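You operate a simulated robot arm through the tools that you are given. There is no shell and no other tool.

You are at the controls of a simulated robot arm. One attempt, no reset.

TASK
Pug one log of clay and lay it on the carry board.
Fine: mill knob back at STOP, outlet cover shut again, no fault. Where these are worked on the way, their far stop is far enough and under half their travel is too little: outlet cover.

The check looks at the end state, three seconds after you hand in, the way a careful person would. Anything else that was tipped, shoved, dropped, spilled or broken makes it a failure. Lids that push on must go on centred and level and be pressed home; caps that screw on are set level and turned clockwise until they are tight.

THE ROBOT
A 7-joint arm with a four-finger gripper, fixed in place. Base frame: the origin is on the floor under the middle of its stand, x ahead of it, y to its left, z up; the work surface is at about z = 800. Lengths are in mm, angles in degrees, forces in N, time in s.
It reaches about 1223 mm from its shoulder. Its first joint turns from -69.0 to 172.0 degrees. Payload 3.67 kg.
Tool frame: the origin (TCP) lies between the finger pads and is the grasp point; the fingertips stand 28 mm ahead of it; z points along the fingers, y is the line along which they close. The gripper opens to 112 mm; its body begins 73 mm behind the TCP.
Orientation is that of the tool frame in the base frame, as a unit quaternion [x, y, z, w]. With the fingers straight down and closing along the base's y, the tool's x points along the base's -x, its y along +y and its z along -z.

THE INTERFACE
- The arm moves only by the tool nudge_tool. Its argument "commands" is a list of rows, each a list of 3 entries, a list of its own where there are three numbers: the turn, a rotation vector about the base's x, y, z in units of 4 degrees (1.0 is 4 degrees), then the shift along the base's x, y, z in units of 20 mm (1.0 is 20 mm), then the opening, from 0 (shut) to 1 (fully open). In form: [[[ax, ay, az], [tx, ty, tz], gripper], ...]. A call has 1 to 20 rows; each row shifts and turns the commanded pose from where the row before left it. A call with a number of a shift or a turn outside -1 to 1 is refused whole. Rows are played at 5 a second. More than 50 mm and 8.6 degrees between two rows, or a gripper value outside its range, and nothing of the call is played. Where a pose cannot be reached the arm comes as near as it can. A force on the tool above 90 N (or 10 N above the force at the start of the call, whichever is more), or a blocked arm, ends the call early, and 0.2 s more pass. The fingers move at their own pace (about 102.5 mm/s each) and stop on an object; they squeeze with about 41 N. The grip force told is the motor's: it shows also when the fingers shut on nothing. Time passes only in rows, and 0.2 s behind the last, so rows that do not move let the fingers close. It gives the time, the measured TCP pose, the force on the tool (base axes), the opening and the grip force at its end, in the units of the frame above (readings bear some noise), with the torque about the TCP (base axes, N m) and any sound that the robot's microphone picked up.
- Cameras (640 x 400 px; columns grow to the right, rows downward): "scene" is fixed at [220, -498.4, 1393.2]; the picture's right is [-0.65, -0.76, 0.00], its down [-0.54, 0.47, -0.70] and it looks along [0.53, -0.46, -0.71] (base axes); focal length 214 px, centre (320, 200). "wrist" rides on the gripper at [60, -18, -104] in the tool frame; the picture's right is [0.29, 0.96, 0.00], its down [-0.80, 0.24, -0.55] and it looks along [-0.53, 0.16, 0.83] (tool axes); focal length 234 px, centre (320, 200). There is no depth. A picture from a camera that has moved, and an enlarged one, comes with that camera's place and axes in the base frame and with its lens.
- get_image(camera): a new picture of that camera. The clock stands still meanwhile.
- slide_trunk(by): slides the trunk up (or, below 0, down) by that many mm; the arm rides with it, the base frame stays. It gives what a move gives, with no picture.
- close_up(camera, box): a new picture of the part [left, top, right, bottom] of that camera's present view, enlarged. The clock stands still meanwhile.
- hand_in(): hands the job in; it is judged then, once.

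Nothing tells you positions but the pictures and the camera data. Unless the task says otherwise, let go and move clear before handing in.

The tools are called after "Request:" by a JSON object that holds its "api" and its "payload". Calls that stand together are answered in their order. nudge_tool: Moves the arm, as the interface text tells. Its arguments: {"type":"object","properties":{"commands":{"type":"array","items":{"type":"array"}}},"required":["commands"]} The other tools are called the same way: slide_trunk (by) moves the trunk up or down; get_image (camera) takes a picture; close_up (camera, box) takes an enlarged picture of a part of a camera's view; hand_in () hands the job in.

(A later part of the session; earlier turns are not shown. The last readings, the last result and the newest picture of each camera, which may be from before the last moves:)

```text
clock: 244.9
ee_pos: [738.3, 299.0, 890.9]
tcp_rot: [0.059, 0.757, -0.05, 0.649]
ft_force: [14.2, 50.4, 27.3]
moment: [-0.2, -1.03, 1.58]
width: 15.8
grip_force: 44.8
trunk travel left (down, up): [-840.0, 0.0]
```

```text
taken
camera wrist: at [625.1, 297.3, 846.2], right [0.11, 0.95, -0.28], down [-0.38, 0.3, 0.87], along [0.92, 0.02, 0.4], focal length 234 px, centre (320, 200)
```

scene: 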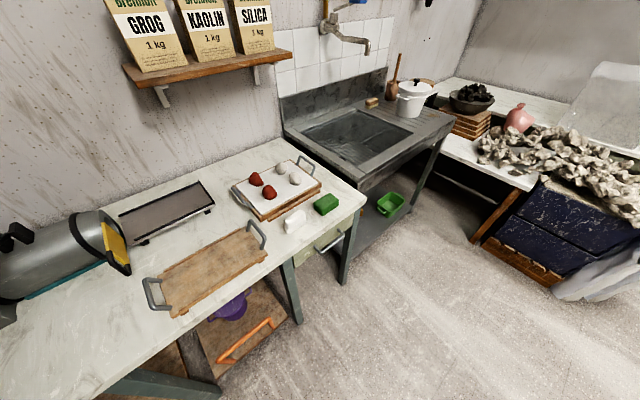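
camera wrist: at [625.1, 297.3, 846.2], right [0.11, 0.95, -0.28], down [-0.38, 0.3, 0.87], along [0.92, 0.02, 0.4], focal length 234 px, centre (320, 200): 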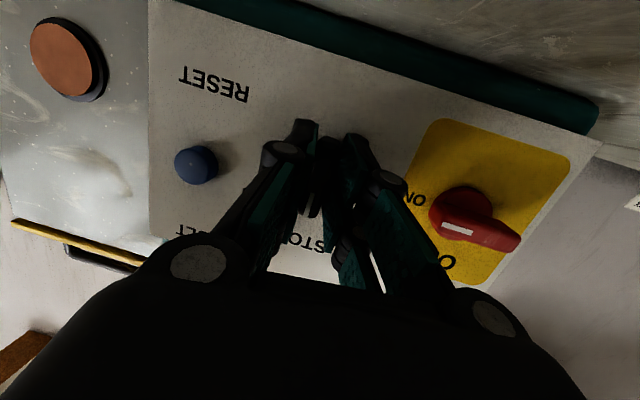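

The knob is back to vertical. I'll release, back off and verify the RUN lamp is out.

Request:
{"api": "nudge_tool", "payload": {"commands": [[[0, 0, 0], [0, 0, 0], 0.15], [[0, 0, 0], [0, 0, 0], 0.4], [[0, 0, 0], [0, 0, 0], 0.5], [[0, 0, 0], [-0.5, 0, 0], 0.5], [[0, 0, 0], [-0.5, 0, 0], 0.5], [[0, 0, 0], [-0.5, 0, 0], 0.5], [[0, 0, 0], [-0.3, 0, 0], 0.5]]}}

Request:
{"api": "get_image", "payload": {"camera": "wrist"}}

Request:
{"api": "close_up", "payload": {"camera": "wrist", "box": [230, 90, 450, 290]}}

Request:
{"api": "close_up", "payload": {"camera": "scene", "box": [60, 170, 220, 290]}}

```text
clock: 246.5
ee_pos: [702.0, 293.9, 891.5]
tcp_rot: [0.061, 0.757, -0.05, 0.648]
ft_force: [-0.1, 0.8, -1.1]
moment: [-0.04, -0.01, -0.02]
width: 55.9
grip_force: 0.1
trunk travel left (down, up): [-840.0, 0.0]
```

```text
taken
camera wrist: at [589.2, 293.8, 847.0], right [0.11, 0.95, -0.28], down [-0.38, 0.3, 0.87], along [0.92, 0.01, 0.4], focal length 234 px, centre (320, 200)
```

wrist: 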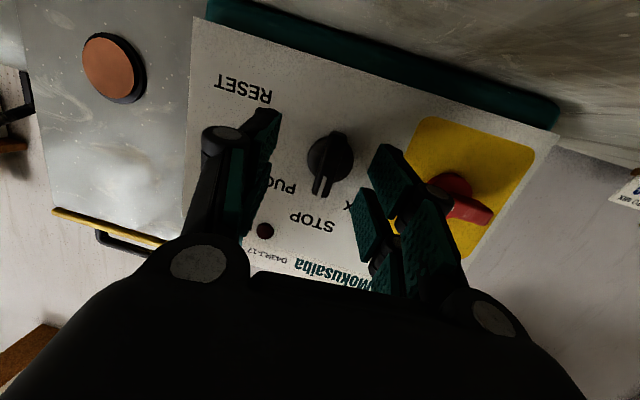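

```text
2.00 times, centred on (340, 190) of wrist
camera zoom: at [589.2, 293.8, 847.0], right [0.11, 0.95, -0.28], down [-0.38, 0.3, 0.87], along [0.92, 0.01, 0.4], focal length 468 px, centre (280, 220)
```

zoom: 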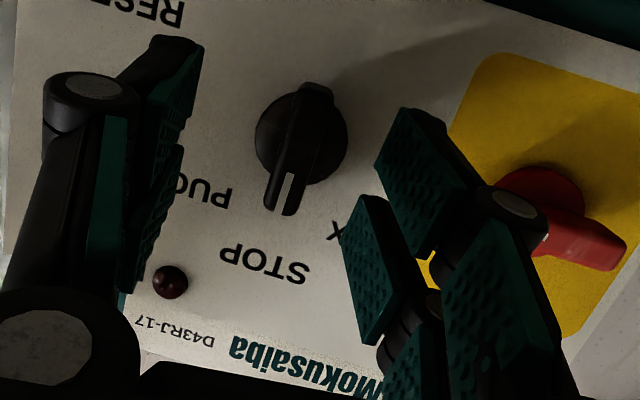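

```text
3.33 times, centred on (140, 230) of scene
camera zoom: at [220.0, -498.4, 1393.2], right [-0.65, -0.76, 0.0], down [-0.54, 0.47, -0.7], along [0.53, -0.46, -0.71], focal length 715 px, centre (920, 100)
```

zoom: 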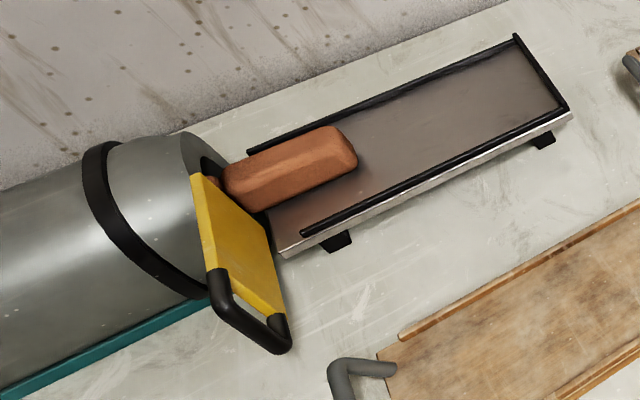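

The knob points at STOP again. Now for the log: it lies along y on the tray near (922, -335). I'll tilt upright, rise, and swing over to look down on it.

Request:
{"api": "nudge_tool", "payload": {"commands": [[[0, 0.8, 0.2], [0, 0, 0.1], 0.5], [[0, 0.8, 0.2], [0, 0, 0.1], 0.5], [[0, 0.8, 0.2], [0, 0, 0.1], 0.5], [[0, 0.8, 0.2], [0, 0, 0.1], 0.5], [[0, 0.8, 0.2], [0, 0, 0.1], 0.5], [[0, 0.8, 0.2], [0, 0, 0.1], 0.5], [[0, 0.8, 0.2], [0, 0, 0.1], 0.5], [[0, 0.8, 0.2], [0, 0, 0.1], 0.5], [[0, 0.8, 0.2], [0, 0, 0.1], 0.5], [[0, 0.8, 0.2], [0, 0, 0.1], 0.5], [[0, 0.8, 0], [0, 0, 0.1], 0.5], [[0, 0.8, 0], [0, 0, 0.1], 0.5], [[0, 0.8, 0], [0, 0, 0.1], 0.5], [[0, 0.8, 0], [0, 0, 0.1], 0.5], [[0, 0.8, 0], [0, 0, 0.1], 0.5], [[0, 0.8, 0], [0, 0, 0.1], 0.5], [[0, 0.8, 0], [0, 0, 0.1], 0.5], [[0, 0.8, 0], [0, 0, 0.1], 0.5], [[0, 0.8, 0], [0, 0, 0.1], 0.5], [[0, 0.8, 0], [0, 0, 0.1], 0.5]]}}

Request:
{"api": "nudge_tool", "payload": {"commands": [[[0, 0.8, 0], [0, 0, 0.5], 0.5], [[0, 0.8, 0], [0, 0, 0.5], 0.5], [[0, 0.8, 0], [0, 0, 0.5], 0.5], [[0, 0.8, 0], [0, 0, 0.5], 0.5], [[0, 0.8, 0], [0, 0, 0.5], 0.5], [[0, 0, 0], [0.3, 0, 0.9], 0.5], [[0, 0, 0], [0.3, 0, 0.9], 0.5], [[0, 0, 0], [0.3, 0, 0.9], 0.5], [[0, 0, 0], [0.3, 0, 0.9], 0.5], [[0, 0, 0], [0.3, 0, 0.9], 0.5], [[0, 0, 0], [0.3, 0, 0.9], 0.5], [[0, 0, 0], [0.3, -0.2, 0.9], 0.5], [[0, 0, 0], [0.3, -0.4, 0.9], 0.5], [[0, 0, 0], [0.3, -0.6, 0.9], 0.5], [[0, 0, 0], [0.3, -0.8, 0.9], 0.5], [[0, 0, 0], [0.3, -1, 0.9], 0.5], [[0, 0, 0], [0.3, -1, 0.5], 0.5], [[0, 0, 0], [0.1, -1, 0.3], 0.5], [[0, 0, 0], [0, -1, 0], 0.5]]}}

Request:
{"api": "nudge_tool", "payload": {"commands": [[[0, 0, 0], [0, -1, 0], 0.5], [[0, 0, 0], [0, -1, 0], 0.5], [[0, 0, 0], [0, -1, 0], 0.5], [[0, 0, 0], [0, -1, 0], 0.5], [[0, 0, 0], [0, -1, 0], 0.5], [[0, 0, 0], [0, -1, 0], 0.5], [[0, 0, 0], [0, -1, 0], 0.5], [[0, 0, 0], [0, -1, 0], 0.5], [[0, 0, 0], [0, -1, 0], 0.5], [[0, 0, 0], [0, -1, 0], 0.5], [[0, 0, 0], [0, -1, 0], 0.5], [[0, 0, 0], [0, -1, 0], 0.5], [[0, 0, 0], [0, -1, 0], 0.5], [[0, 0, 0], [0, -1, 0], 0.5], [[0, 0, 0], [0, -1, 0], 0.5], [[0, 0, 0], [0, -1, 0], 0.5], [[0, 0, 0], [0, -1, 0], 0.5], [[0, 0, 0], [0, -1, 0], 0.5]]}}

```text
clock: 250.7
ee_pos: [703.4, 293.3, 931.9]
tcp_rot: [-0.013, 0.989, -0.017, 0.149]
ft_force: [-0.1, 1.0, 0.5]
moment: [0.03, 0.0, 0.01]
width: 55.9
grip_force: 0.1
trunk travel left (down, up): [-840.0, 0.0]
```

```text
clock: 254.7
ee_pos: [777.7, 175.0, 1194.1]
tcp_rot: [-0.015, 1.0, -0.015, 0.011]
ft_force: [0.3, -1.0, 0.3]
moment: [0.02, 0.05, 0.01]
width: 55.9
grip_force: 0.1
trunk travel left (down, up): [-840.0, 0.0]
```

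```text
clock: 258.5
ee_pos: [778.7, -188.3, 1195.1]
tcp_rot: [-0.016, 1.0, -0.015, 0.011]
ft_force: [0.1, -0.9, -0.4]
moment: [0.04, -0.01, -0.02]
width: 55.9
grip_force: 0.0
trunk travel left (down, up): [-840.0, 0.0]
```

Now I'll move out over the log and turn the gripper 90° so it closes across it.

Request:
{"api": "nudge_tool", "payload": {"commands": [[[0, 0, 0.98], [0.3, -0.33, 0], 0.6], [[0, 0, 0.98], [0.3, -0.33, 0], 0.6], [[0, 0, 0.98], [0.3, -0.33, 0], 0.7], [[0, 0, 0.98], [0.3, -0.33, 0], 0.8], [[0, 0, 0.98], [0.3, -0.33, 0], 0.8], [[0, 0, 0.98], [0.3, -0.33, 0], 0.8], [[0, 0, 0.98], [0.3, -0.33, 0], 0.8], [[0, 0, 0.98], [0.3, -0.33, 0], 0.8], [[0, 0, 0.98], [0.3, -0.33, 0], 0.8], [[0, 0, 0.98], [0.3, -0.33, 0], 0.8], [[0, 0, 0.98], [0.3, -0.33, 0], 0.8], [[0, 0, 0.98], [0.3, -0.33, 0], 0.8], [[0, 0, 0.98], [0.3, -0.33, 0], 0.8], [[0, 0, 0.98], [0.3, -0.33, 0], 0.8], [[0, 0, 0.98], [0.3, -0.33, 0], 0.8], [[0, 0, 0.98], [0.3, -0.33, 0], 0.8], [[0, 0, 0.98], [0.3, -0.33, 0], 0.8], [[0, 0, 0.98], [0.3, -0.33, 0], 0.8], [[0, 0, 0.98], [0.3, -0.33, 0], 0.8], [[0, 0, 0.98], [0.3, -0.33, 0], 0.8]]}}

Request:
{"api": "get_image", "payload": {"camera": "wrist"}}

```text
clock: 262.7
ee_pos: [898.5, -318.6, 1195.1]
tcp_rot: [-0.644, 0.765, -0.006, 0.018]
ft_force: [-0.2, 0.3, 0.0]
moment: [0.0, -0.01, 0.0]
width: 89.9
grip_force: 0.0
trunk travel left (down, up): [-840.0, 0.0]
```

```text
taken
camera wrist: at [901.8, -383.1, 1296.3], right [-0.99, -0.12, -0.04], down [-0.12, 0.82, 0.56], along [-0.04, 0.56, -0.83], focal length 234 px, centre (320, 200)
```

wrist: 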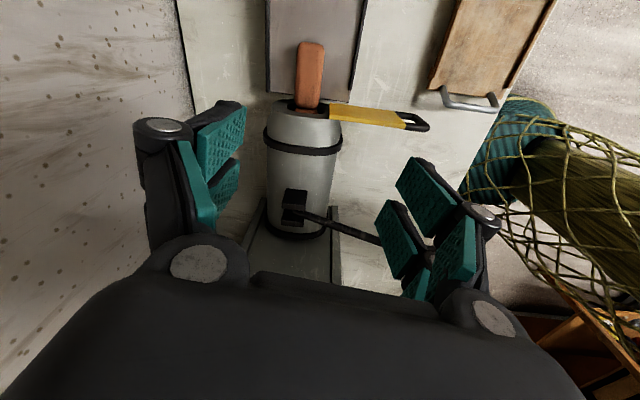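

A clear view: the log lies lengthwise in line with the outlet. I'll zoom in to measure it.

Request:
{"api": "close_up", "payload": {"camera": "wrist", "box": [260, 20, 380, 130]}}

Request:
{"api": "close_up", "payload": {"camera": "wrist", "box": [400, 0, 560, 120]}}

Request:
{"api": "close_up", "payload": {"camera": "scene", "box": [60, 170, 220, 290]}}

```text
3.64 times, centred on (320, 75) of wrist
camera zoom: at [901.8, -383.1, 1296.3], right [-0.99, -0.12, -0.04], down [-0.12, 0.82, 0.56], along [-0.04, 0.56, -0.83], focal length 852 px, centre (320, 654)
```

zoom: 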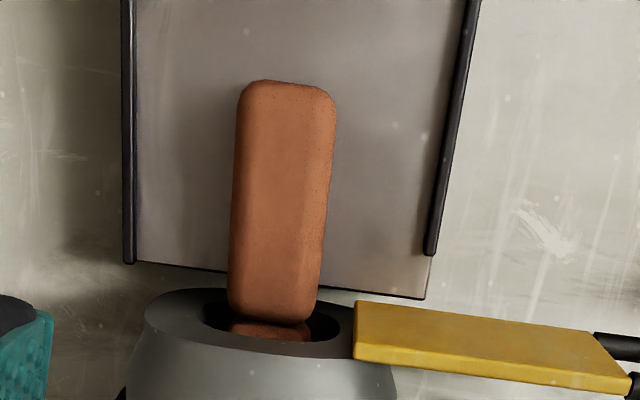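

```text
3.33 times, centred on (480, 60) of wrist
camera zoom: at [901.8, -383.1, 1296.3], right [-0.99, -0.12, -0.04], down [-0.12, 0.82, 0.56], along [-0.04, 0.56, -0.83], focal length 781 px, centre (-213, 667)
```

zoom: 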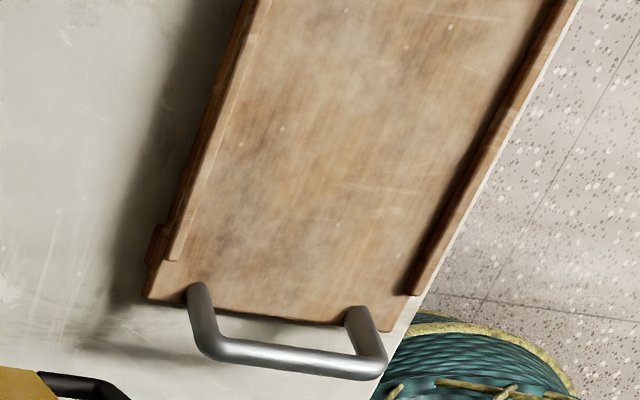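

```text
3.33 times, centred on (140, 230) of scene
camera zoom: at [220.0, -498.4, 1393.2], right [-0.65, -0.76, 0.0], down [-0.54, 0.47, -0.7], along [0.53, -0.46, -0.71], focal length 715 px, centre (920, 100)
```

zoom: 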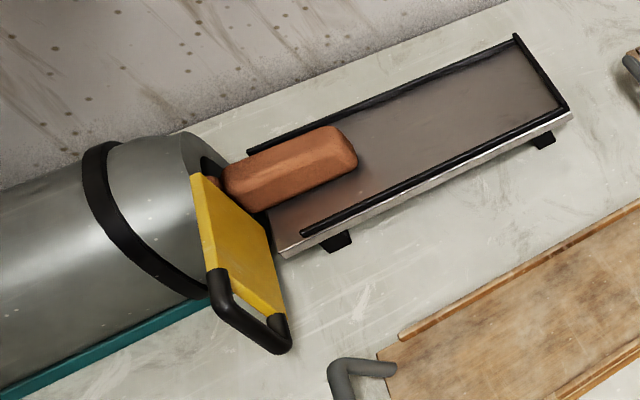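

The log measures about 42 mm across and 90 mm long, centred at about (927, -336, 864), and the rails leave room for the fingers. I'll square the yaw, centre over it, and set a suitable opening.

Request:
{"api": "nudge_tool", "payload": {"commands": [[[-0.05, 0.1, 0.5], [0.3, -0.18, 0], 0.7], [[-0.05, 0.1, 0.5], [0.3, -0.18, 0], 0.7], [[-0.05, 0.1, 0.5], [0.3, -0.18, 0], 0.7], [[-0.05, 0.1, 0.5], [0.3, -0.18, 0], 0.7], [[0, 0.1, 0.45], [0.22, -0.18, 0], 0.7], [[0, 0, 0], [0, 0, 0], 0.7]]}}

Request:
{"api": "slide_trunk", "payload": {"by": -150}}

Request:
{"api": "get_image", "payload": {"camera": "wrist"}}

Request:
{"api": "get_image", "payload": {"camera": "scene"}}

```text
clock: 264.1
ee_pos: [926.1, -336.8, 1194.9]
tcp_rot: [-0.707, 0.707, 0.002, 0.002]
ft_force: [0.3, 0.3, 0.7]
moment: [0.04, 0.01, -0.01]
width: 78.5
grip_force: 0.1
trunk travel left (down, up): [-840.0, 0.0]
```

```text
clock: 265.8
ee_pos: [925.7, -337.8, 1045.5]
tcp_rot: [-0.706, 0.708, 0.002, 0.002]
ft_force: [0.9, 0.1, 0.6]
moment: [0.01, 0.02, -0.01]
width: 78.6
grip_force: 0.0
trunk travel left (down, up): [-690.0, 150.0]
```

```text
taken
camera wrist: at [943.6, -397.5, 1147.4], right [-0.96, -0.29, 0.0], down [-0.24, 0.8, 0.56], along [-0.16, 0.53, -0.83], focal length 234 px, centre (320, 200)
```

wrist: 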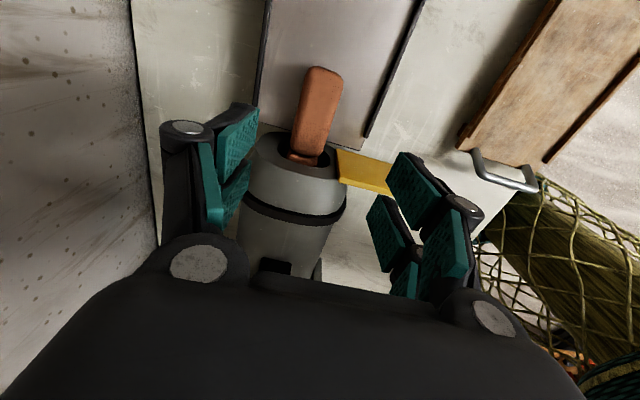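

```text
taken
```

scene: 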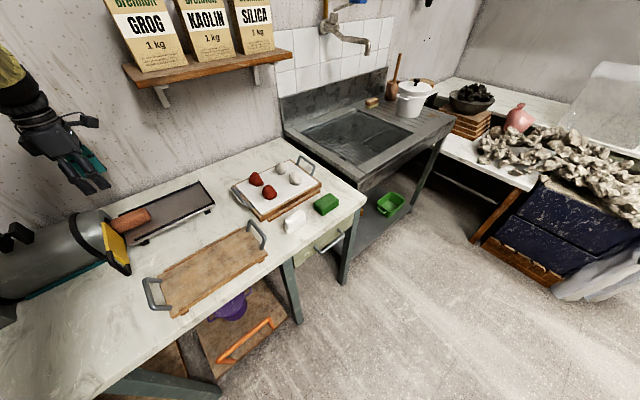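

Lined up: the log's centre is directly beneath the TCP. I'll lower further with the trunk and check again above the log.

Request:
{"api": "slide_trunk", "payload": {"by": -110}}

Request:
{"api": "get_image", "payload": {"camera": "wrist"}}

Request:
{"api": "close_up", "payload": {"camera": "scene", "box": [20, 130, 240, 290]}}

```text
clock: 267.2
ee_pos: [926.7, -337.3, 934.9]
tcp_rot: [-0.706, 0.708, 0.002, 0.002]
ft_force: [-0.8, 0.0, -0.1]
moment: [0.02, -0.05, -0.01]
width: 78.3
grip_force: 0.1
trunk travel left (down, up): [-580.0, 260.0]
```

```text
taken
camera wrist: at [943.6, -397.4, 1037.5], right [-0.96, -0.29, 0.0], down [-0.24, 0.8, 0.56], along [-0.16, 0.53, -0.83], focal length 234 px, centre (320, 200)
```

wrist: 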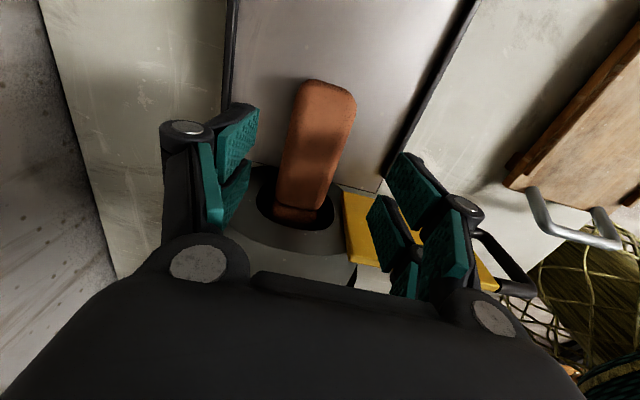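

```text
2.50 times, centred on (130, 210) of scene
camera zoom: at [220.0, -498.4, 1393.2], right [-0.65, -0.76, 0.0], down [-0.54, 0.47, -0.7], along [0.53, -0.46, -0.71], focal length 536 px, centre (795, 175)
```

zoom: 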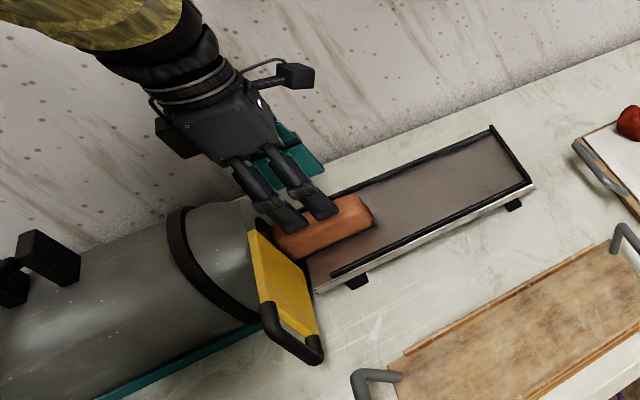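

The fingers will straddle the log well, with a few mm of x correction. I'll lower the last 60 mm in small steps.

Request:
{"api": "nudge_tool", "payload": {"commands": [[[0, 0, 0], [0.06, 0.05, -0.4], 0.7], [[0, 0, 0], [0.06, 0.05, -0.4], 0.7], [[0, 0, 0], [0, 0.05, -0.4], 0.7], [[0, 0, 0], [0, 0, -0.4], 0.7], [[0, 0, 0], [0, 0, -0.4], 0.7], [[0, 0, 0], [0, 0, -0.4], 0.7], [[0, 0, 0], [0, 0, -0.3], 0.7], [[0, 0, 0], [0, 0, -0.25], 0.7]]}}

Request:
{"api": "get_image", "payload": {"camera": "wrist"}}

Request:
{"api": "close_up", "payload": {"camera": "scene", "box": [60, 170, 220, 290]}}

```text
clock: 269.1
ee_pos: [929.1, -334.1, 874.5]
tcp_rot: [-0.707, 0.707, 0.002, 0.002]
ft_force: [0.2, 0.4, 1.3]
moment: [-0.02, -0.03, 0.0]
width: 78.7
grip_force: 0.0
trunk travel left (down, up): [-580.0, 260.0]
```

```text
taken
camera wrist: at [946.4, -394.4, 978.0], right [-0.96, -0.29, 0.0], down [-0.24, 0.8, 0.56], along [-0.16, 0.53, -0.83], focal length 234 px, centre (320, 200)
```

wrist: 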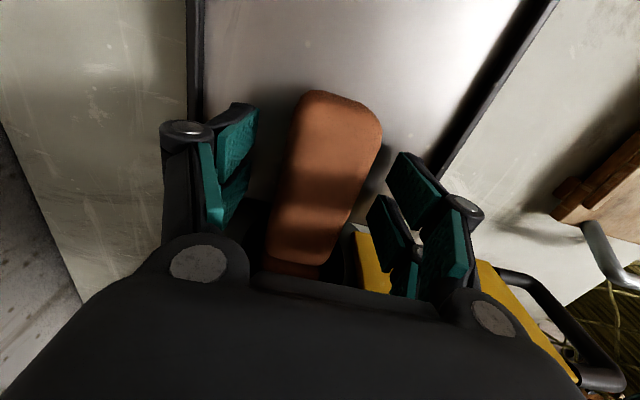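

```text
3.33 times, centred on (140, 230) of scene
camera zoom: at [220.0, -498.4, 1393.2], right [-0.65, -0.76, 0.0], down [-0.54, 0.47, -0.7], along [0.53, -0.46, -0.71], focal length 715 px, centre (920, 100)
```

zoom: 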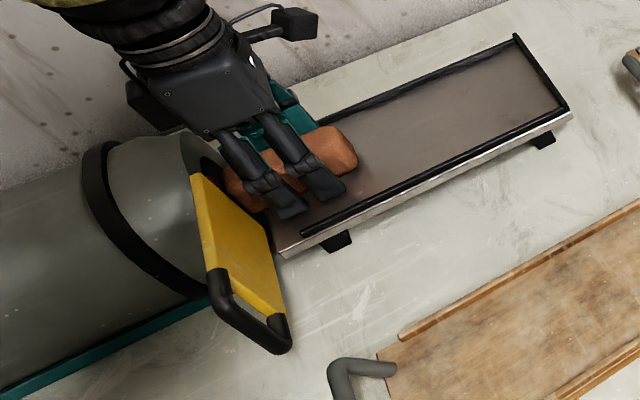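

The log is between the fingers with no contact. I'll close on it gradually.

Request:
{"api": "nudge_tool", "payload": {"commands": [[[0, 0, 0], [0, 0, 0], 0.55], [[0, 0, 0], [0, 0, 0], 0.45], [[0, 0, 0], [0, 0, 0], 0.38], [[0, 0, 0], [0, 0, 0], 0.33], [[0, 0, 0], [0, 0, 0], 0.3], [[0, 0, 0], [0, 0, 0], 0.3]]}}

Request:
{"api": "get_image", "payload": {"camera": "wrist"}}

```text
clock: 270.4
ee_pos: [928.2, -335.0, 876.1]
tcp_rot: [-0.706, 0.708, 0.002, 0.001]
ft_force: [2.6, -0.3, 2.3]
moment: [-0.02, -0.13, -0.01]
width: 41.8
grip_force: 40.7
trunk travel left (down, up): [-580.0, 260.0]
```

```text
taken
camera wrist: at [946.4, -394.4, 978.6], right [-0.96, -0.29, 0.0], down [-0.24, 0.8, 0.56], along [-0.16, 0.53, -0.83], focal length 234 px, centre (320, 200)
```

wrist: 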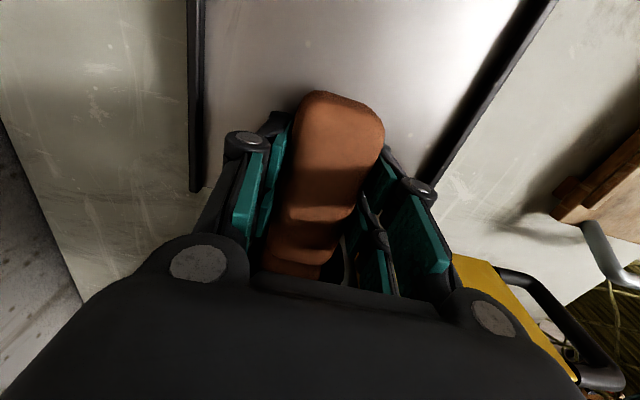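

Gripped at 42 mm. I'll lift just a few millimetres, draw the log away from the outlet along -y, and check that it separates from the clay still in the bore.

Request:
{"api": "nudge_tool", "payload": {"commands": [[[0, 0, 0], [0, 0, 0.2], 0.3], [[0, 0, 0], [0, -0.1, 0.2], 0.3], [[0, 0, 0], [0, -0.4, 0.05], 0.3], [[0, 0, 0], [0, -0.5, 0.05], 0.3], [[0, 0, 0], [0, -0.5, 0.05], 0.3], [[0, 0, 0], [0, -0.5, 0.05], 0.3], [[0, 0, 0], [0, -0.5, 0.1], 0.3]]}}

Request:
{"api": "get_image", "payload": {"camera": "wrist"}}

Request:
{"api": "close_up", "payload": {"camera": "scene", "box": [60, 170, 220, 290]}}

```text
clock: 272.1
ee_pos: [927.4, -384.1, 890.1]
tcp_rot: [0.707, -0.707, -0.001, -0.003]
ft_force: [-0.2, -0.4, -2.8]
moment: [0.01, 0.03, -0.03]
width: 42.1
grip_force: 40.9
trunk travel left (down, up): [-580.0, 260.0]
```

```text
taken
camera wrist: at [945.8, -445.1, 992.6], right [-0.96, -0.29, 0.0], down [-0.24, 0.79, 0.56], along [-0.16, 0.53, -0.83], focal length 234 px, centre (320, 200)
```

wrist: 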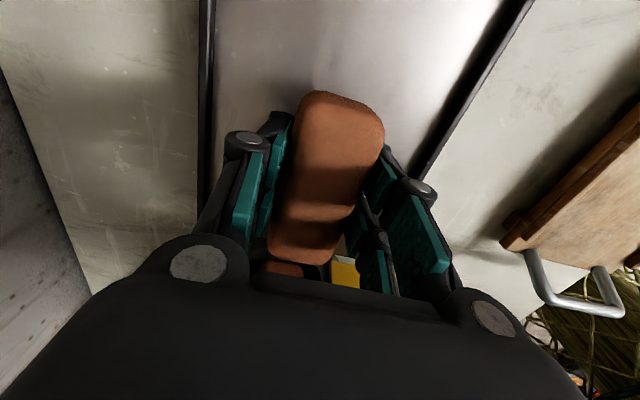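

```text
3.33 times, centred on (140, 230) of scene
camera zoom: at [220.0, -498.4, 1393.2], right [-0.65, -0.76, 0.0], down [-0.54, 0.47, -0.7], along [0.53, -0.46, -0.71], focal length 715 px, centre (920, 100)
```

zoom: 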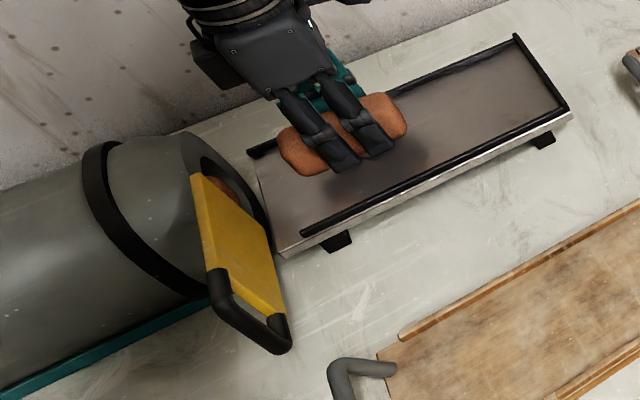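

The log came away cleanly and is held. I'll raise it with the trunk, carry it over the carry board (centre about (648, -461), top z about 822) and keep it aligned with the board.

Request:
{"api": "slide_trunk", "payload": {"by": 110}}

Request:
{"api": "nudge_tool", "payload": {"commands": [[[0, 0, 0], [-0.7, -0.19, 0], 0.3], [[0, 0, 0], [-0.7, -0.19, 0], 0.3], [[0, 0, 0], [-0.7, -0.19, 0], 0.3], [[0, 0, 0], [-0.7, -0.19, 0], 0.3], [[0, 0, 0], [-0.7, -0.19, 0], 0.3], [[0, 0, 0], [-0.7, -0.19, 0], 0.3], [[0, 0, 0], [-0.7, -0.19, 0], 0.3], [[0, 0, 0], [-0.7, -0.19, 0], 0.3], [[0, 0, 0], [-0.7, -0.19, 0], 0.3], [[0, 0, 0], [-0.7, -0.19, 0], 0.3], [[0, 0, 0], [-0.7, -0.19, 0], 0.3], [[0, 0, 0], [-0.7, -0.19, 0], 0.3], [[0, 0, 0], [-0.7, -0.19, 0], 0.3], [[0, 0, 0], [-0.7, -0.19, 0], 0.3], [[0, 0, 0], [-0.7, -0.19, 0], 0.3], [[0, 0, 0], [-0.7, -0.19, 0], 0.3]]}}

Request:
{"api": "get_image", "payload": {"camera": "wrist"}}

Request:
{"api": "get_image", "payload": {"camera": "scene"}}

```text
clock: 273.5
ee_pos: [928.0, -384.4, 998.0]
tcp_rot: [-0.706, 0.708, 0.003, 0.001]
ft_force: [-0.7, -0.3, -3.1]
moment: [0.01, 0.02, 0.0]
width: 41.6
grip_force: 40.5
trunk travel left (down, up): [-690.0, 150.0]
```

```text
clock: 276.9
ee_pos: [703.9, -445.0, 1001.2]
tcp_rot: [0.707, -0.707, -0.001, -0.001]
ft_force: [-0.2, -0.4, -3.3]
moment: [-0.04, -0.03, 0.02]
width: 42.0
grip_force: 41.0
trunk travel left (down, up): [-690.0, 150.0]
```

```text
taken
camera wrist: at [720.9, -506.2, 1103.2], right [-0.96, -0.29, 0.0], down [-0.24, 0.8, 0.56], along [-0.16, 0.53, -0.83], focal length 234 px, centre (320, 200)
```

wrist: 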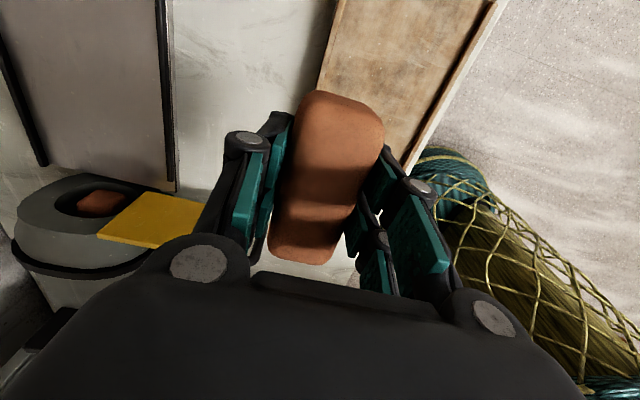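

```text
taken
```

scene: 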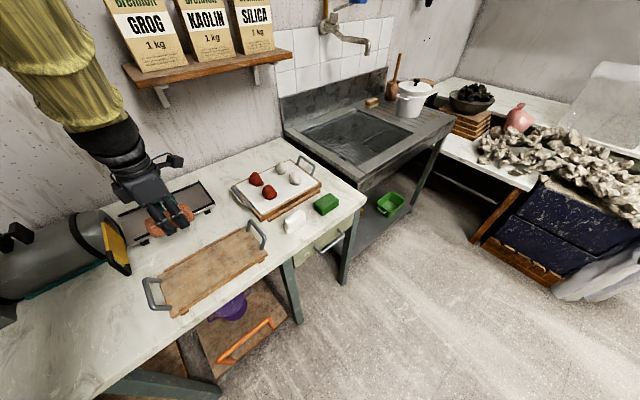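

Request:
{"api": "nudge_tool", "payload": {"commands": [[[0, 0, 0], [-0.7, -0.2, 0], 0.3], [[0, 0, 0], [-0.7, -0.2, 0], 0.3], [[0, 0, 0], [-0.7, -0.2, 0], 0.3], [[0, 0, 0], [-0.7, -0.2, 0], 0.3], [[0, 0, 0], [0, 0, 0], 0.3]]}}

Request:
{"api": "get_image", "payload": {"camera": "wrist"}}

Request:
{"api": "close_up", "payload": {"camera": "scene", "box": [100, 160, 300, 330]}}

```text
clock: 278.1
ee_pos: [648.0, -461.8, 999.9]
tcp_rot: [-0.706, 0.708, 0.002, 0.001]
ft_force: [0.2, -0.4, -3.0]
moment: [-0.01, 0.0, 0.02]
width: 41.6
grip_force: 40.8
trunk travel left (down, up): [-690.0, 150.0]
```

```text
taken
camera wrist: at [665.2, -522.5, 1102.0], right [-0.96, -0.29, 0.0], down [-0.24, 0.79, 0.56], along [-0.16, 0.53, -0.83], focal length 234 px, centre (320, 200)
```

wrist: 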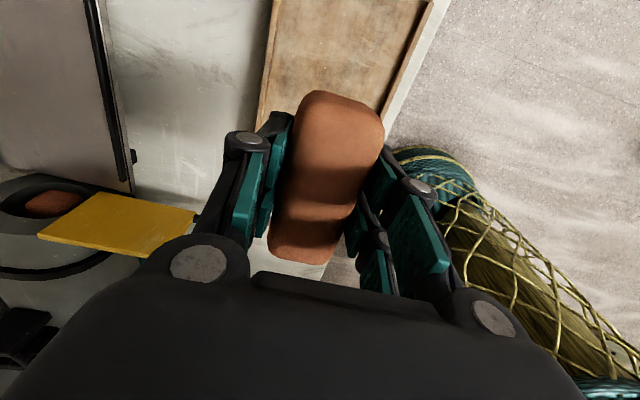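

```text
2.35 times, centred on (200, 245) of scene
camera zoom: at [220.0, -498.4, 1393.2], right [-0.65, -0.76, 0.0], down [-0.54, 0.47, -0.7], along [0.53, -0.46, -0.71], focal length 505 px, centre (602, 94)
```

zoom: 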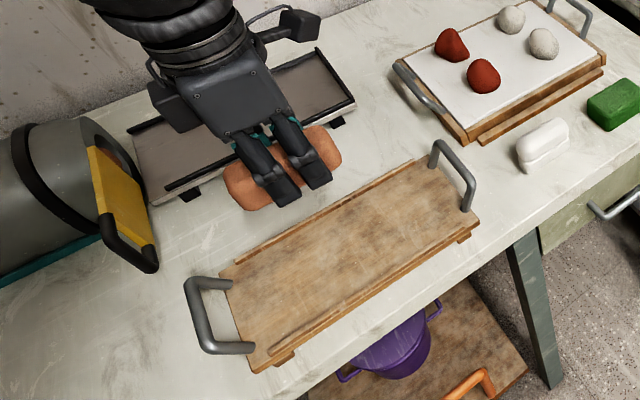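

The log is centred over the board. I'll lower it with the trunk to just above the surface.

Request:
{"api": "slide_trunk", "payload": {"by": -115}}

Request:
{"api": "get_image", "payload": {"camera": "wrist"}}

Request:
{"api": "close_up", "payload": {"camera": "scene", "box": [100, 180, 300, 330]}}

```text
clock: 279.5
ee_pos: [646.5, -462.2, 886.0]
tcp_rot: [-0.706, 0.708, 0.002, 0.002]
ft_force: [-0.1, 0.3, -2.5]
moment: [-0.01, 0.01, 0.02]
width: 41.5
grip_force: 41.3
trunk travel left (down, up): [-575.0, 265.0]
```

```text
taken
camera wrist: at [664.9, -522.4, 987.6], right [-0.96, -0.29, 0.0], down [-0.24, 0.8, 0.56], along [-0.16, 0.53, -0.83], focal length 234 px, centre (320, 200)
```

wrist: 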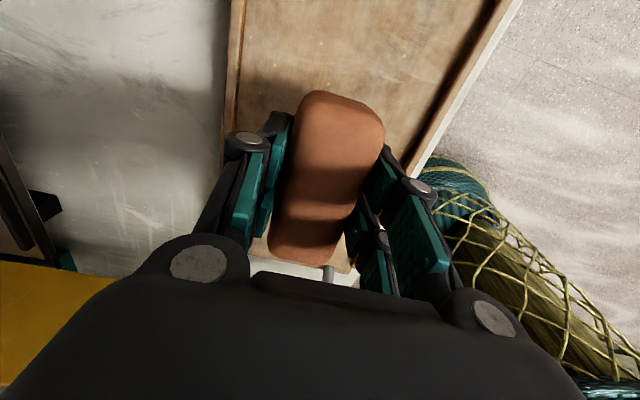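

```text
2.67 times, centred on (200, 255) of scene
camera zoom: at [220.0, -498.4, 1393.2], right [-0.65, -0.76, 0.0], down [-0.54, 0.47, -0.7], along [0.53, -0.46, -0.71], focal length 572 px, centre (640, 53)
```

zoom: 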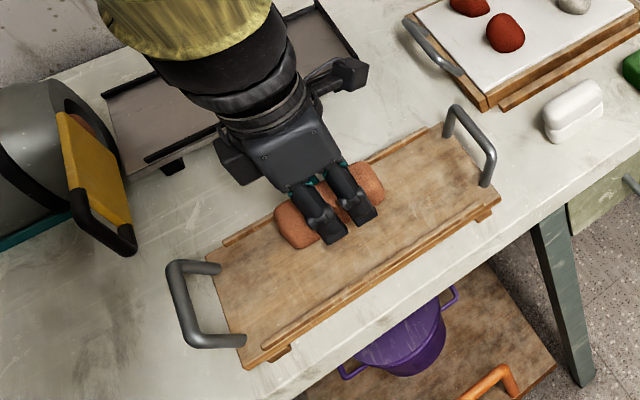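

Request:
{"api": "nudge_tool", "payload": {"commands": [[[0, 0, 0], [0, 0, -0.3], 0.3], [[0, 0, 0], [0, 0, -0.3], 0.3], [[0, 0, 0], [0, 0, -0.25], 0.3], [[0, 0, 0], [0, 0, -0.2], 0.3], [[0, 0, 0], [0, 0, -0.15], 0.3]]}}

Request:
{"api": "close_up", "payload": {"camera": "scene", "box": [160, 200, 260, 290]}}

```text
clock: 280.7
ee_pos: [646.9, -458.4, 861.5]
tcp_rot: [-0.707, 0.708, 0.002, 0.002]
ft_force: [0.6, -0.3, -3.6]
moment: [-0.02, 0.0, 0.0]
width: 41.7
grip_force: 41.1
trunk travel left (down, up): [-575.0, 265.0]
```

```text
4.44 times, centred on (210, 245) of scene
camera zoom: at [220.0, -498.4, 1393.2], right [-0.65, -0.76, 0.0], down [-0.54, 0.47, -0.7], along [0.53, -0.46, -0.71], focal length 953 px, centre (809, 0)
```

zoom: 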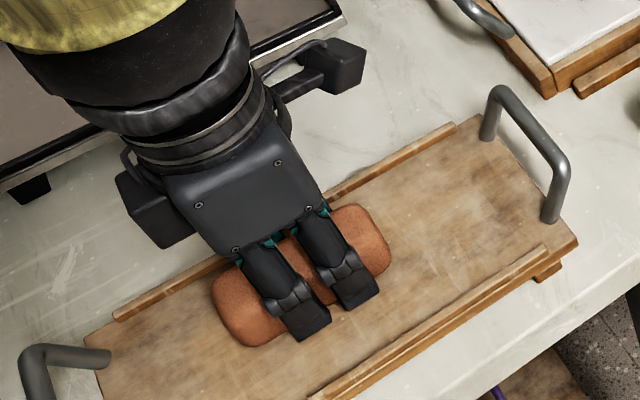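

Almost down. I'll creep lower in 2 mm steps until the weight comes off.

Request:
{"api": "nudge_tool", "payload": {"commands": [[[0, 0, 0], [0, 0, -0.1], 0.3], [[0, 0, 0], [0, 0, -0.1], 0.3], [[0, 0, 0], [0, 0, 0], 0.3]]}}

Request:
{"api": "nudge_tool", "payload": {"commands": [[[0, 0, 0], [0, 0, -0.1], 0.3], [[0, 0, 0], [0, 0, 0], 0.3]]}}

```text
clock: 281.5
ee_pos: [646.8, -458.2, 857.3]
tcp_rot: [-0.707, 0.707, 0.002, 0.0]
ft_force: [-0.2, 0.2, -2.8]
moment: [0.0, -0.01, 0.01]
width: 41.7
grip_force: 41.5
trunk travel left (down, up): [-575.0, 265.0]
```

```text
clock: 282.1
ee_pos: [647.6, -458.3, 856.4]
tcp_rot: [-0.706, 0.708, 0.001, 0.001]
ft_force: [1.8, -3.1, 10.2]
moment: [-0.68, 0.07, 0.08]
width: 41.7
grip_force: 41.4
trunk travel left (down, up): [-575.0, 265.0]
```

The log is resting on the board. I'll open the fingers slowly and just enough.

Request:
{"api": "nudge_tool", "payload": {"commands": [[[0, 0, 0], [0, 0, 0.02], 0.36], [[0, 0, 0], [0, 0, 0], 0.4], [[0, 0, 0], [0, 0, 0], 0.46], [[0, 0, 0], [0, 0, 0], 0.52], [[0, 0, 0], [0, 0, 0], 0.55], [[0, 0, 0], [0, 0, 0], 0.55]]}}

Request:
{"api": "get_image", "payload": {"camera": "wrist"}}

Request:
{"api": "close_up", "payload": {"camera": "scene", "box": [160, 200, 260, 290]}}

```text
clock: 283.5
ee_pos: [647.0, -459.9, 853.9]
tcp_rot: [-0.706, 0.708, 0.002, 0.002]
ft_force: [-0.4, 0.1, 0.5]
moment: [0.01, 0.03, -0.02]
width: 61.6
grip_force: 0.2
trunk travel left (down, up): [-575.0, 265.0]
```

```text
taken
camera wrist: at [664.7, -519.0, 957.0], right [-0.96, -0.29, 0.0], down [-0.24, 0.8, 0.56], along [-0.16, 0.53, -0.83], focal length 234 px, centre (320, 200)
```

wrist: 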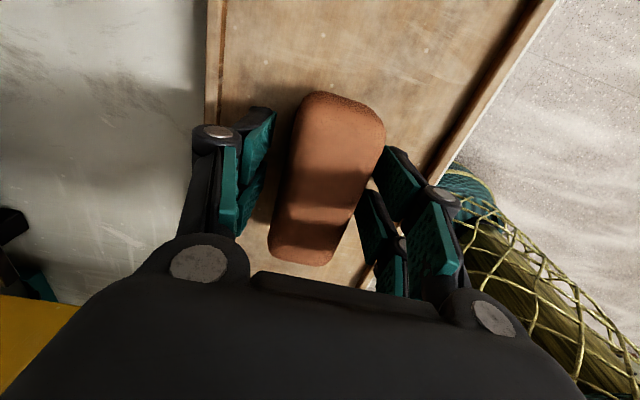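

```text
4.44 times, centred on (210, 245) of scene
camera zoom: at [220.0, -498.4, 1393.2], right [-0.65, -0.76, 0.0], down [-0.54, 0.47, -0.7], along [0.53, -0.46, -0.71], focal length 953 px, centre (809, 0)
```

zoom: 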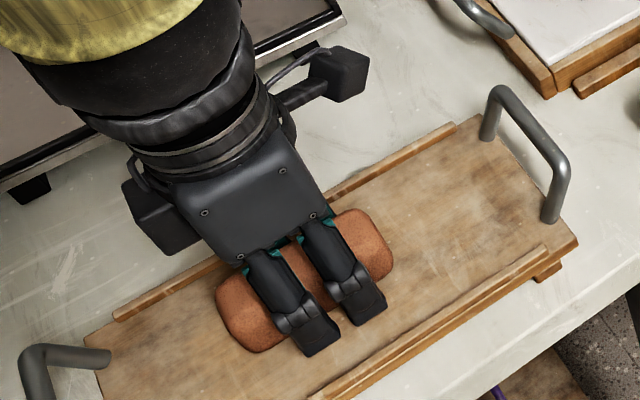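

Released. I'll rise straight up with the trunk and check that the log stays put.

Request:
{"api": "slide_trunk", "payload": {"by": 150}}

Request:
{"api": "close_up", "payload": {"camera": "scene", "box": [100, 180, 300, 330]}}

Request:
{"api": "get_image", "payload": {"camera": "wrist"}}

```text
clock: 285.3
ee_pos: [647.3, -459.2, 1003.5]
tcp_rot: [-0.706, 0.708, 0.002, 0.002]
ft_force: [-0.3, 0.1, -0.2]
moment: [0.0, -0.03, 0.02]
width: 61.6
grip_force: 0.2
trunk travel left (down, up): [-725.0, 115.0]
```

```text
2.67 times, centred on (200, 255) of scene
camera zoom: at [220.0, -498.4, 1393.2], right [-0.65, -0.76, 0.0], down [-0.54, 0.47, -0.7], along [0.53, -0.46, -0.71], focal length 572 px, centre (640, 53)
```

zoom: 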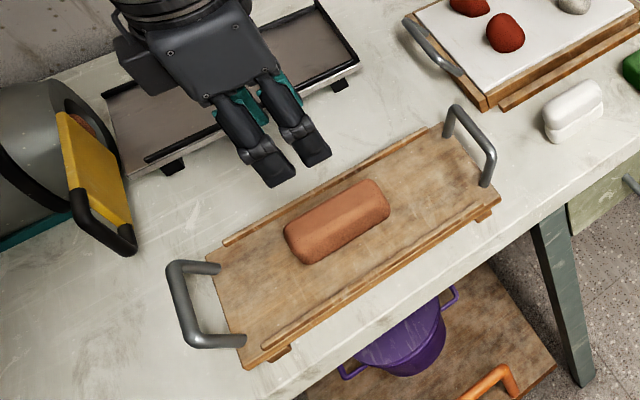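

```text
taken
camera wrist: at [664.8, -519.1, 1106.8], right [-0.96, -0.29, 0.0], down [-0.24, 0.8, 0.56], along [-0.16, 0.53, -0.83], focal length 234 px, centre (320, 200)
```

wrist: 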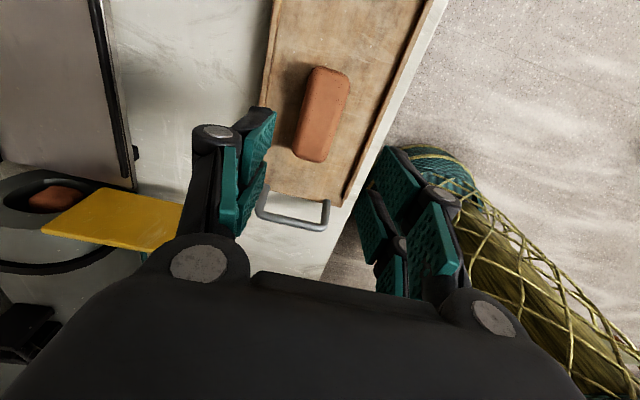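

The log sits well on the board. Now the outlet cover: first I'll check whether the clay left in the bore protrudes into the cover's path.

Request:
{"api": "close_up", "payload": {"camera": "scene", "box": [95, 195, 145, 245]}}

Request:
{"api": "close_up", "payload": {"camera": "wrist", "box": [0, 150, 200, 290]}}

```text
8.00 times, centred on (120, 220) of scene
camera zoom: at [220.0, -498.4, 1393.2], right [-0.65, -0.76, 0.0], down [-0.54, 0.47, -0.7], along [0.53, -0.46, -0.71], focal length 1716 px, centre (1920, 40)
```

zoom: 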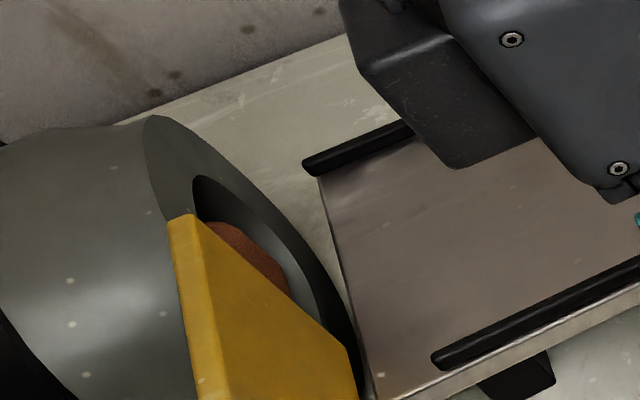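

```text
2.86 times, centred on (100, 220) of wrist
camera zoom: at [664.8, -519.1, 1106.8], right [-0.96, -0.29, 0.0], down [-0.24, 0.8, 0.56], along [-0.16, 0.53, -0.83], focal length 669 px, centre (949, 143)
```

zoom: 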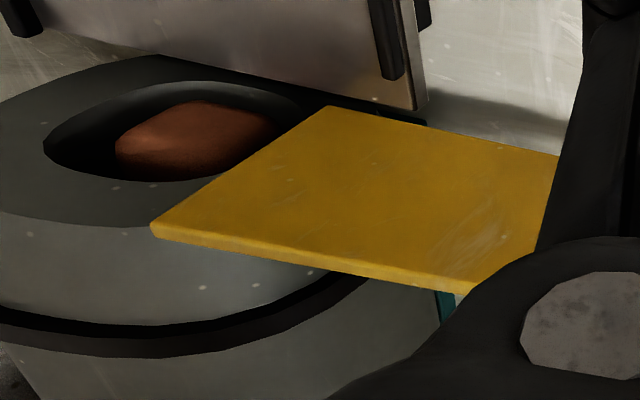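

The remaining clay is recessed inside the bore, clear of the cover. I'll raise the trunk, turn the gripper back, and get to the handle along the path I used when retreating from it.

Request:
{"api": "slide_trunk", "payload": {"by": 115}}

Request:
{"api": "nudge_tool", "payload": {"commands": [[[0, 0, -0.98], [0.28, 0.37, 0.2], 0.5], [[0, 0, -0.98], [0.28, 0.37, 0.2], 0.5], [[0, 0, -0.98], [0.28, 0.37, 0.2], 0.5], [[0, 0, -0.98], [0.28, 0.37, 0.2], 0.5], [[0, 0, -0.98], [0.28, 0.37, 0.2], 0.5], [[0, 0, -0.98], [0.28, 0.37, 0.2], 0.5], [[0, 0, -0.98], [0.28, 0.37, 0.2], 0.5], [[0, 0, -0.98], [0.28, 0.37, 0.2], 0.5], [[0, 0, -0.98], [0.28, 0.37, 0.2], 0.5], [[0, 0, -0.98], [0.28, 0.37, 0.2], 0.5], [[0, 0, -0.98], [0.28, 0.37, 0.2], 0.5], [[0, 0, -0.98], [0.28, 0.37, 0.2], 0.5], [[0, 0, -0.98], [0.28, 0.37, 0.2], 0.5], [[0, 0, -0.98], [0.28, 0.37, 0.2], 0.5], [[0, 0, -0.98], [0.28, 0.37, 0.2], 0.5], [[0, 0, -0.98], [0.28, 0.37, 0.2], 0.5], [[0, 0, -0.98], [0.28, 0.37, 0.2], 0.5], [[0, 0, -0.98], [0.28, 0.37, 0.2], 0.5], [[0, 0, -0.98], [0.28, 0.37, 0.2], 0.5], [[0, 0, -0.98], [0.28, 0.37, 0.2], 0.5]]}}

Request:
{"api": "nudge_tool", "payload": {"commands": [[[0, 0, -0.98], [0.28, 0.37, 0.2], 0.45], [[0, 0, -0.98], [0.28, 0.37, 0.2], 0.4], [[0, 0, -0.94], [0.2, 0.37, 0.2], 0.36], [[0, 0, 0], [0, 0, 0], 0.36]]}}

```text
clock: 286.7
ee_pos: [646.7, -458.5, 1118.9]
tcp_rot: [-0.707, 0.707, 0.002, 0.002]
ft_force: [-0.4, -0.2, 2.0]
moment: [-0.03, -0.03, -0.02]
width: 61.6
grip_force: 0.1
trunk travel left (down, up): [-840.0, 0.0]
```

```text
clock: 290.9
ee_pos: [759.1, -309.3, 1199.1]
tcp_rot: [-0.1, 0.995, 0.001, 0.002]
ft_force: [0.1, 1.0, -0.8]
moment: [-0.03, 0.02, 0.01]
width: 55.8
grip_force: 0.0
trunk travel left (down, up): [-840.0, 0.0]
```

```text
clock: 291.9
ee_pos: [774.1, -287.3, 1212.2]
tcp_rot: [0.001, 1.0, 0.001, 0.002]
ft_force: [0.1, -0.9, 0.0]
moment: [0.02, 0.0, 0.01]
width: 40.3
grip_force: 0.0
trunk travel left (down, up): [-840.0, 0.0]
```

Request:
{"api": "nudge_tool", "payload": {"commands": [[[0, 0, 0], [-0.2, 0, -0.5], 0.36], [[0, -0.8, 0], [-0.2, 0, -0.7], 0.36], [[0, -0.8, 0], [-0.2, 0, -0.7], 0.36], [[0, -0.8, 0], [-0.2, 0, -0.7], 0.36], [[0, -0.8, 0], [-0.2, 0, -0.7], 0.36], [[0, -0.8, 0], [-0.2, 0, -0.7], 0.36], [[0, -0.8, 0], [-0.2, 0, -0.7], 0.36], [[0, -0.8, 0], [-0.2, 0, -0.7], 0.36], [[0, -0.8, 0], [-0.2, 0, -0.7], 0.36], [[0, -0.8, 0], [-0.2, 0, -0.7], 0.36], [[0, -0.8, 0], [-0.2, 0, -0.7], 0.36], [[0, -0.8, 0], [-0.2, 0, -0.7], 0.36], [[0, -0.8, 0], [-0.2, 0, -0.7], 0.36], [[0, -0.8, 0], [-0.2, 0, -0.7], 0.36], [[0, -0.85, 0], [-0.2, 0, -0.7], 0.36]]}}

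Request:
{"api": "get_image", "payload": {"camera": "wrist"}}

Request:
{"api": "close_up", "payload": {"camera": "scene", "box": [60, 180, 260, 310]}}

```text
clock: 295.1
ee_pos: [717.0, -288.1, 1003.4]
tcp_rot: [0.0, 0.923, 0.001, 0.385]
ft_force: [0.4, -1.0, -1.2]
moment: [0.0, 0.01, -0.01]
width: 40.6
grip_force: 0.1
trunk travel left (down, up): [-840.0, 0.0]
```

```text
taken
camera wrist: at [598.7, -305.9, 1033.8], right [-0.2, 0.96, -0.2], down [0.17, 0.24, 0.96], along [0.96, 0.16, -0.21], focal length 234 px, centre (320, 200)
```

wrist: 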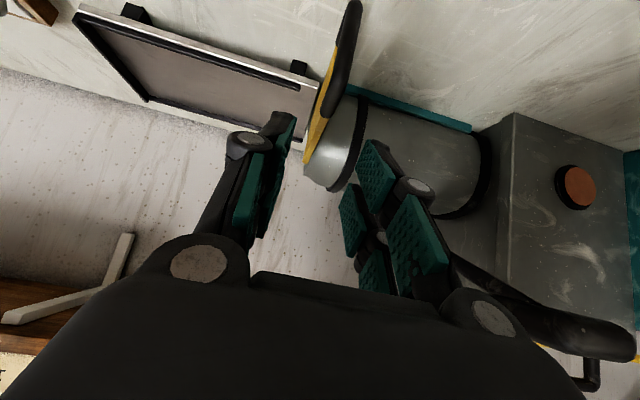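

```text
3.08 times, centred on (160, 245) of scene
camera zoom: at [220.0, -498.4, 1393.2], right [-0.65, -0.76, 0.0], down [-0.54, 0.47, -0.7], along [0.53, -0.46, -0.71], focal length 660 px, centre (812, 62)
```

zoom: 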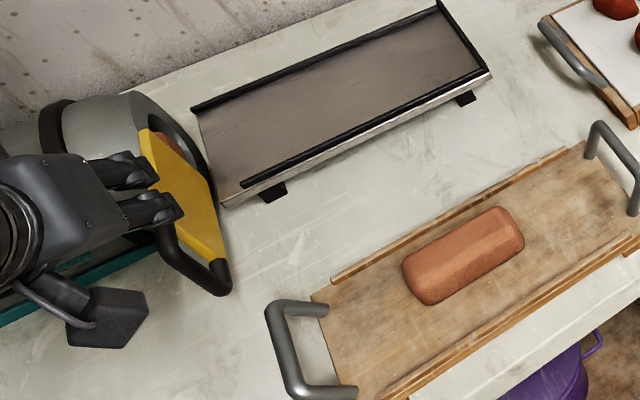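

The handle is exactly where I left it. I'll descend straight down around it and close.

Request:
{"api": "nudge_tool", "payload": {"commands": [[[0, 0, 0], [-0.05, 0, -0.8], 0.36], [[0, 0, 0], [-0.05, 0, -0.8], 0.36], [[0, 0, 0], [0, 0, -0.8], 0.36], [[0, 0, 0], [0, 0, -0.8], 0.36], [[0, 0, 0], [0, 0, -0.8], 0.36], [[0, 0, 0], [0, 0, -0.8], 0.36], [[0, 0, 0], [0, 0, -0.6], 0.36], [[0, 0, 0], [0, 0, -0.35], 0.36]]}}

Request:
{"api": "nudge_tool", "payload": {"commands": [[[0, 0, 0], [0, 0, 0], 0.25], [[0, 0, 0], [0, 0, 0], 0.15], [[0, 0, 0], [0, 0, 0], 0.05], [[0, 0, 0], [0, 0, 0], 0], [[0, 0, 0], [0, 0, 0], 0]]}}

Request:
{"api": "get_image", "payload": {"camera": "wrist"}}

```text
clock: 296.9
ee_pos: [713.0, -286.8, 889.9]
tcp_rot: [0.0, 0.923, 0.002, 0.384]
ft_force: [0.8, 0.1, -0.2]
moment: [-0.04, 0.01, -0.03]
width: 40.3
grip_force: 0.1
trunk travel left (down, up): [-840.0, 0.0]
```

```text
clock: 298.1
ee_pos: [711.9, -287.5, 890.0]
tcp_rot: [0.001, 0.923, 0.0, 0.385]
ft_force: [0.1, 0.8, -2.3]
moment: [0.01, -0.05, 0.03]
width: 11.3
grip_force: 45.5
trunk travel left (down, up): [-840.0, 0.0]
```

```text
taken
camera wrist: at [595.6, -305.4, 919.4], right [-0.2, 0.96, -0.2], down [0.17, 0.24, 0.96], along [0.96, 0.16, -0.21], focal length 234 px, centre (320, 200)
```

wrist: 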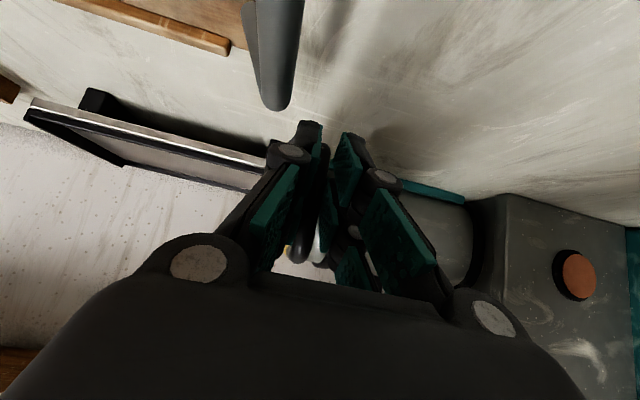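

Gripped. I'll push the cover back toward closed, smoothly at first, then in small steps near the end.

Request:
{"api": "nudge_tool", "payload": {"commands": [[[0, 0, 0], [0.4, 0, 0], 0], [[0, 0, 0], [0.4, 0, 0], 0], [[0, 0, 0], [0.4, 0, 0], 0], [[0, 0, 0], [0.4, 0, 0], 0], [[0, 0, 0], [0.4, 0, 0], 0], [[0, 0, 0], [0.4, 0, 0], 0], [[0, 0, 0], [0.4, 0, 0], 0], [[0, 0, 0], [0.4, 0, 0], 0], [[0, 0, 0], [0.4, 0, 0], 0], [[0, 0, 0], [0.4, 0, 0], 0]]}}

Request:
{"api": "close_up", "payload": {"camera": "scene", "box": [60, 180, 180, 270]}}

```text
clock: 300.3
ee_pos: [792.8, -287.8, 890.0]
tcp_rot: [0.001, 0.923, 0.0, 0.384]
ft_force: [-0.1, 11.1, -16.8]
moment: [0.15, 0.32, 0.28]
width: 11.5
grip_force: 45.0
trunk travel left (down, up): [-840.0, 0.0]
```

```text
4.44 times, centred on (120, 225) of scene
camera zoom: at [220.0, -498.4, 1393.2], right [-0.65, -0.76, 0.0], down [-0.54, 0.47, -0.7], along [0.53, -0.46, -0.71], focal length 953 px, centre (1209, 89)
```

zoom: 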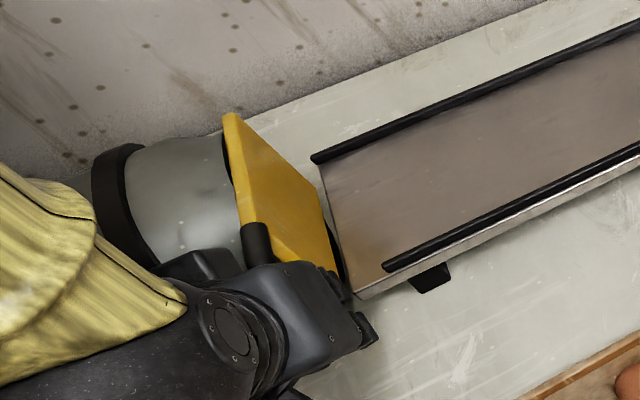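

Nearly closed and sliding freely. I'll finish with small steps until it meets its stop.

Request:
{"api": "nudge_tool", "payload": {"commands": [[[0, 0, 0], [0.2, 0, 0], 0], [[0, 0, 0], [0.2, 0, 0], 0], [[0, 0, 0], [0.2, 0, 0], 0], [[0, 0, 0], [0.2, 0, 0], 0], [[0, 0, 0], [0.1, 0, 0], 0]]}}

Request:
{"api": "close_up", "payload": {"camera": "scene", "box": [60, 180, 180, 270]}}

```text
clock: 301.5
ee_pos: [804.4, -288.0, 891.4]
tcp_rot: [0.001, 0.924, 0.0, 0.382]
ft_force: [-55.9, 14.5, -3.8]
moment: [0.16, 1.02, 0.24]
width: 10.9
grip_force: 45.0
trunk travel left (down, up): [-840.0, 0.0]
```

```text
4.44 times, centred on (120, 225) of scene
camera zoom: at [220.0, -498.4, 1393.2], right [-0.65, -0.76, 0.0], down [-0.54, 0.47, -0.7], along [0.53, -0.46, -0.71], focal length 953 px, centre (1209, 89)
```

zoom: 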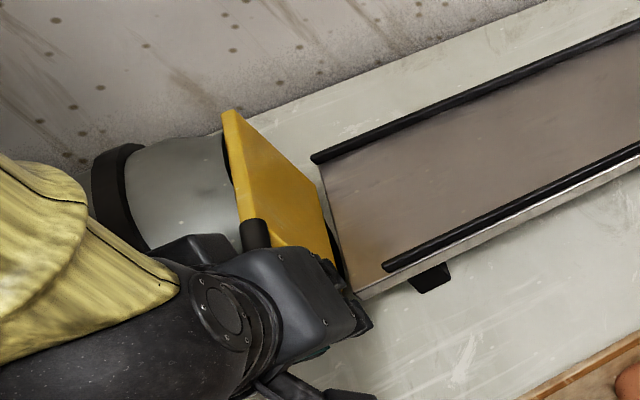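

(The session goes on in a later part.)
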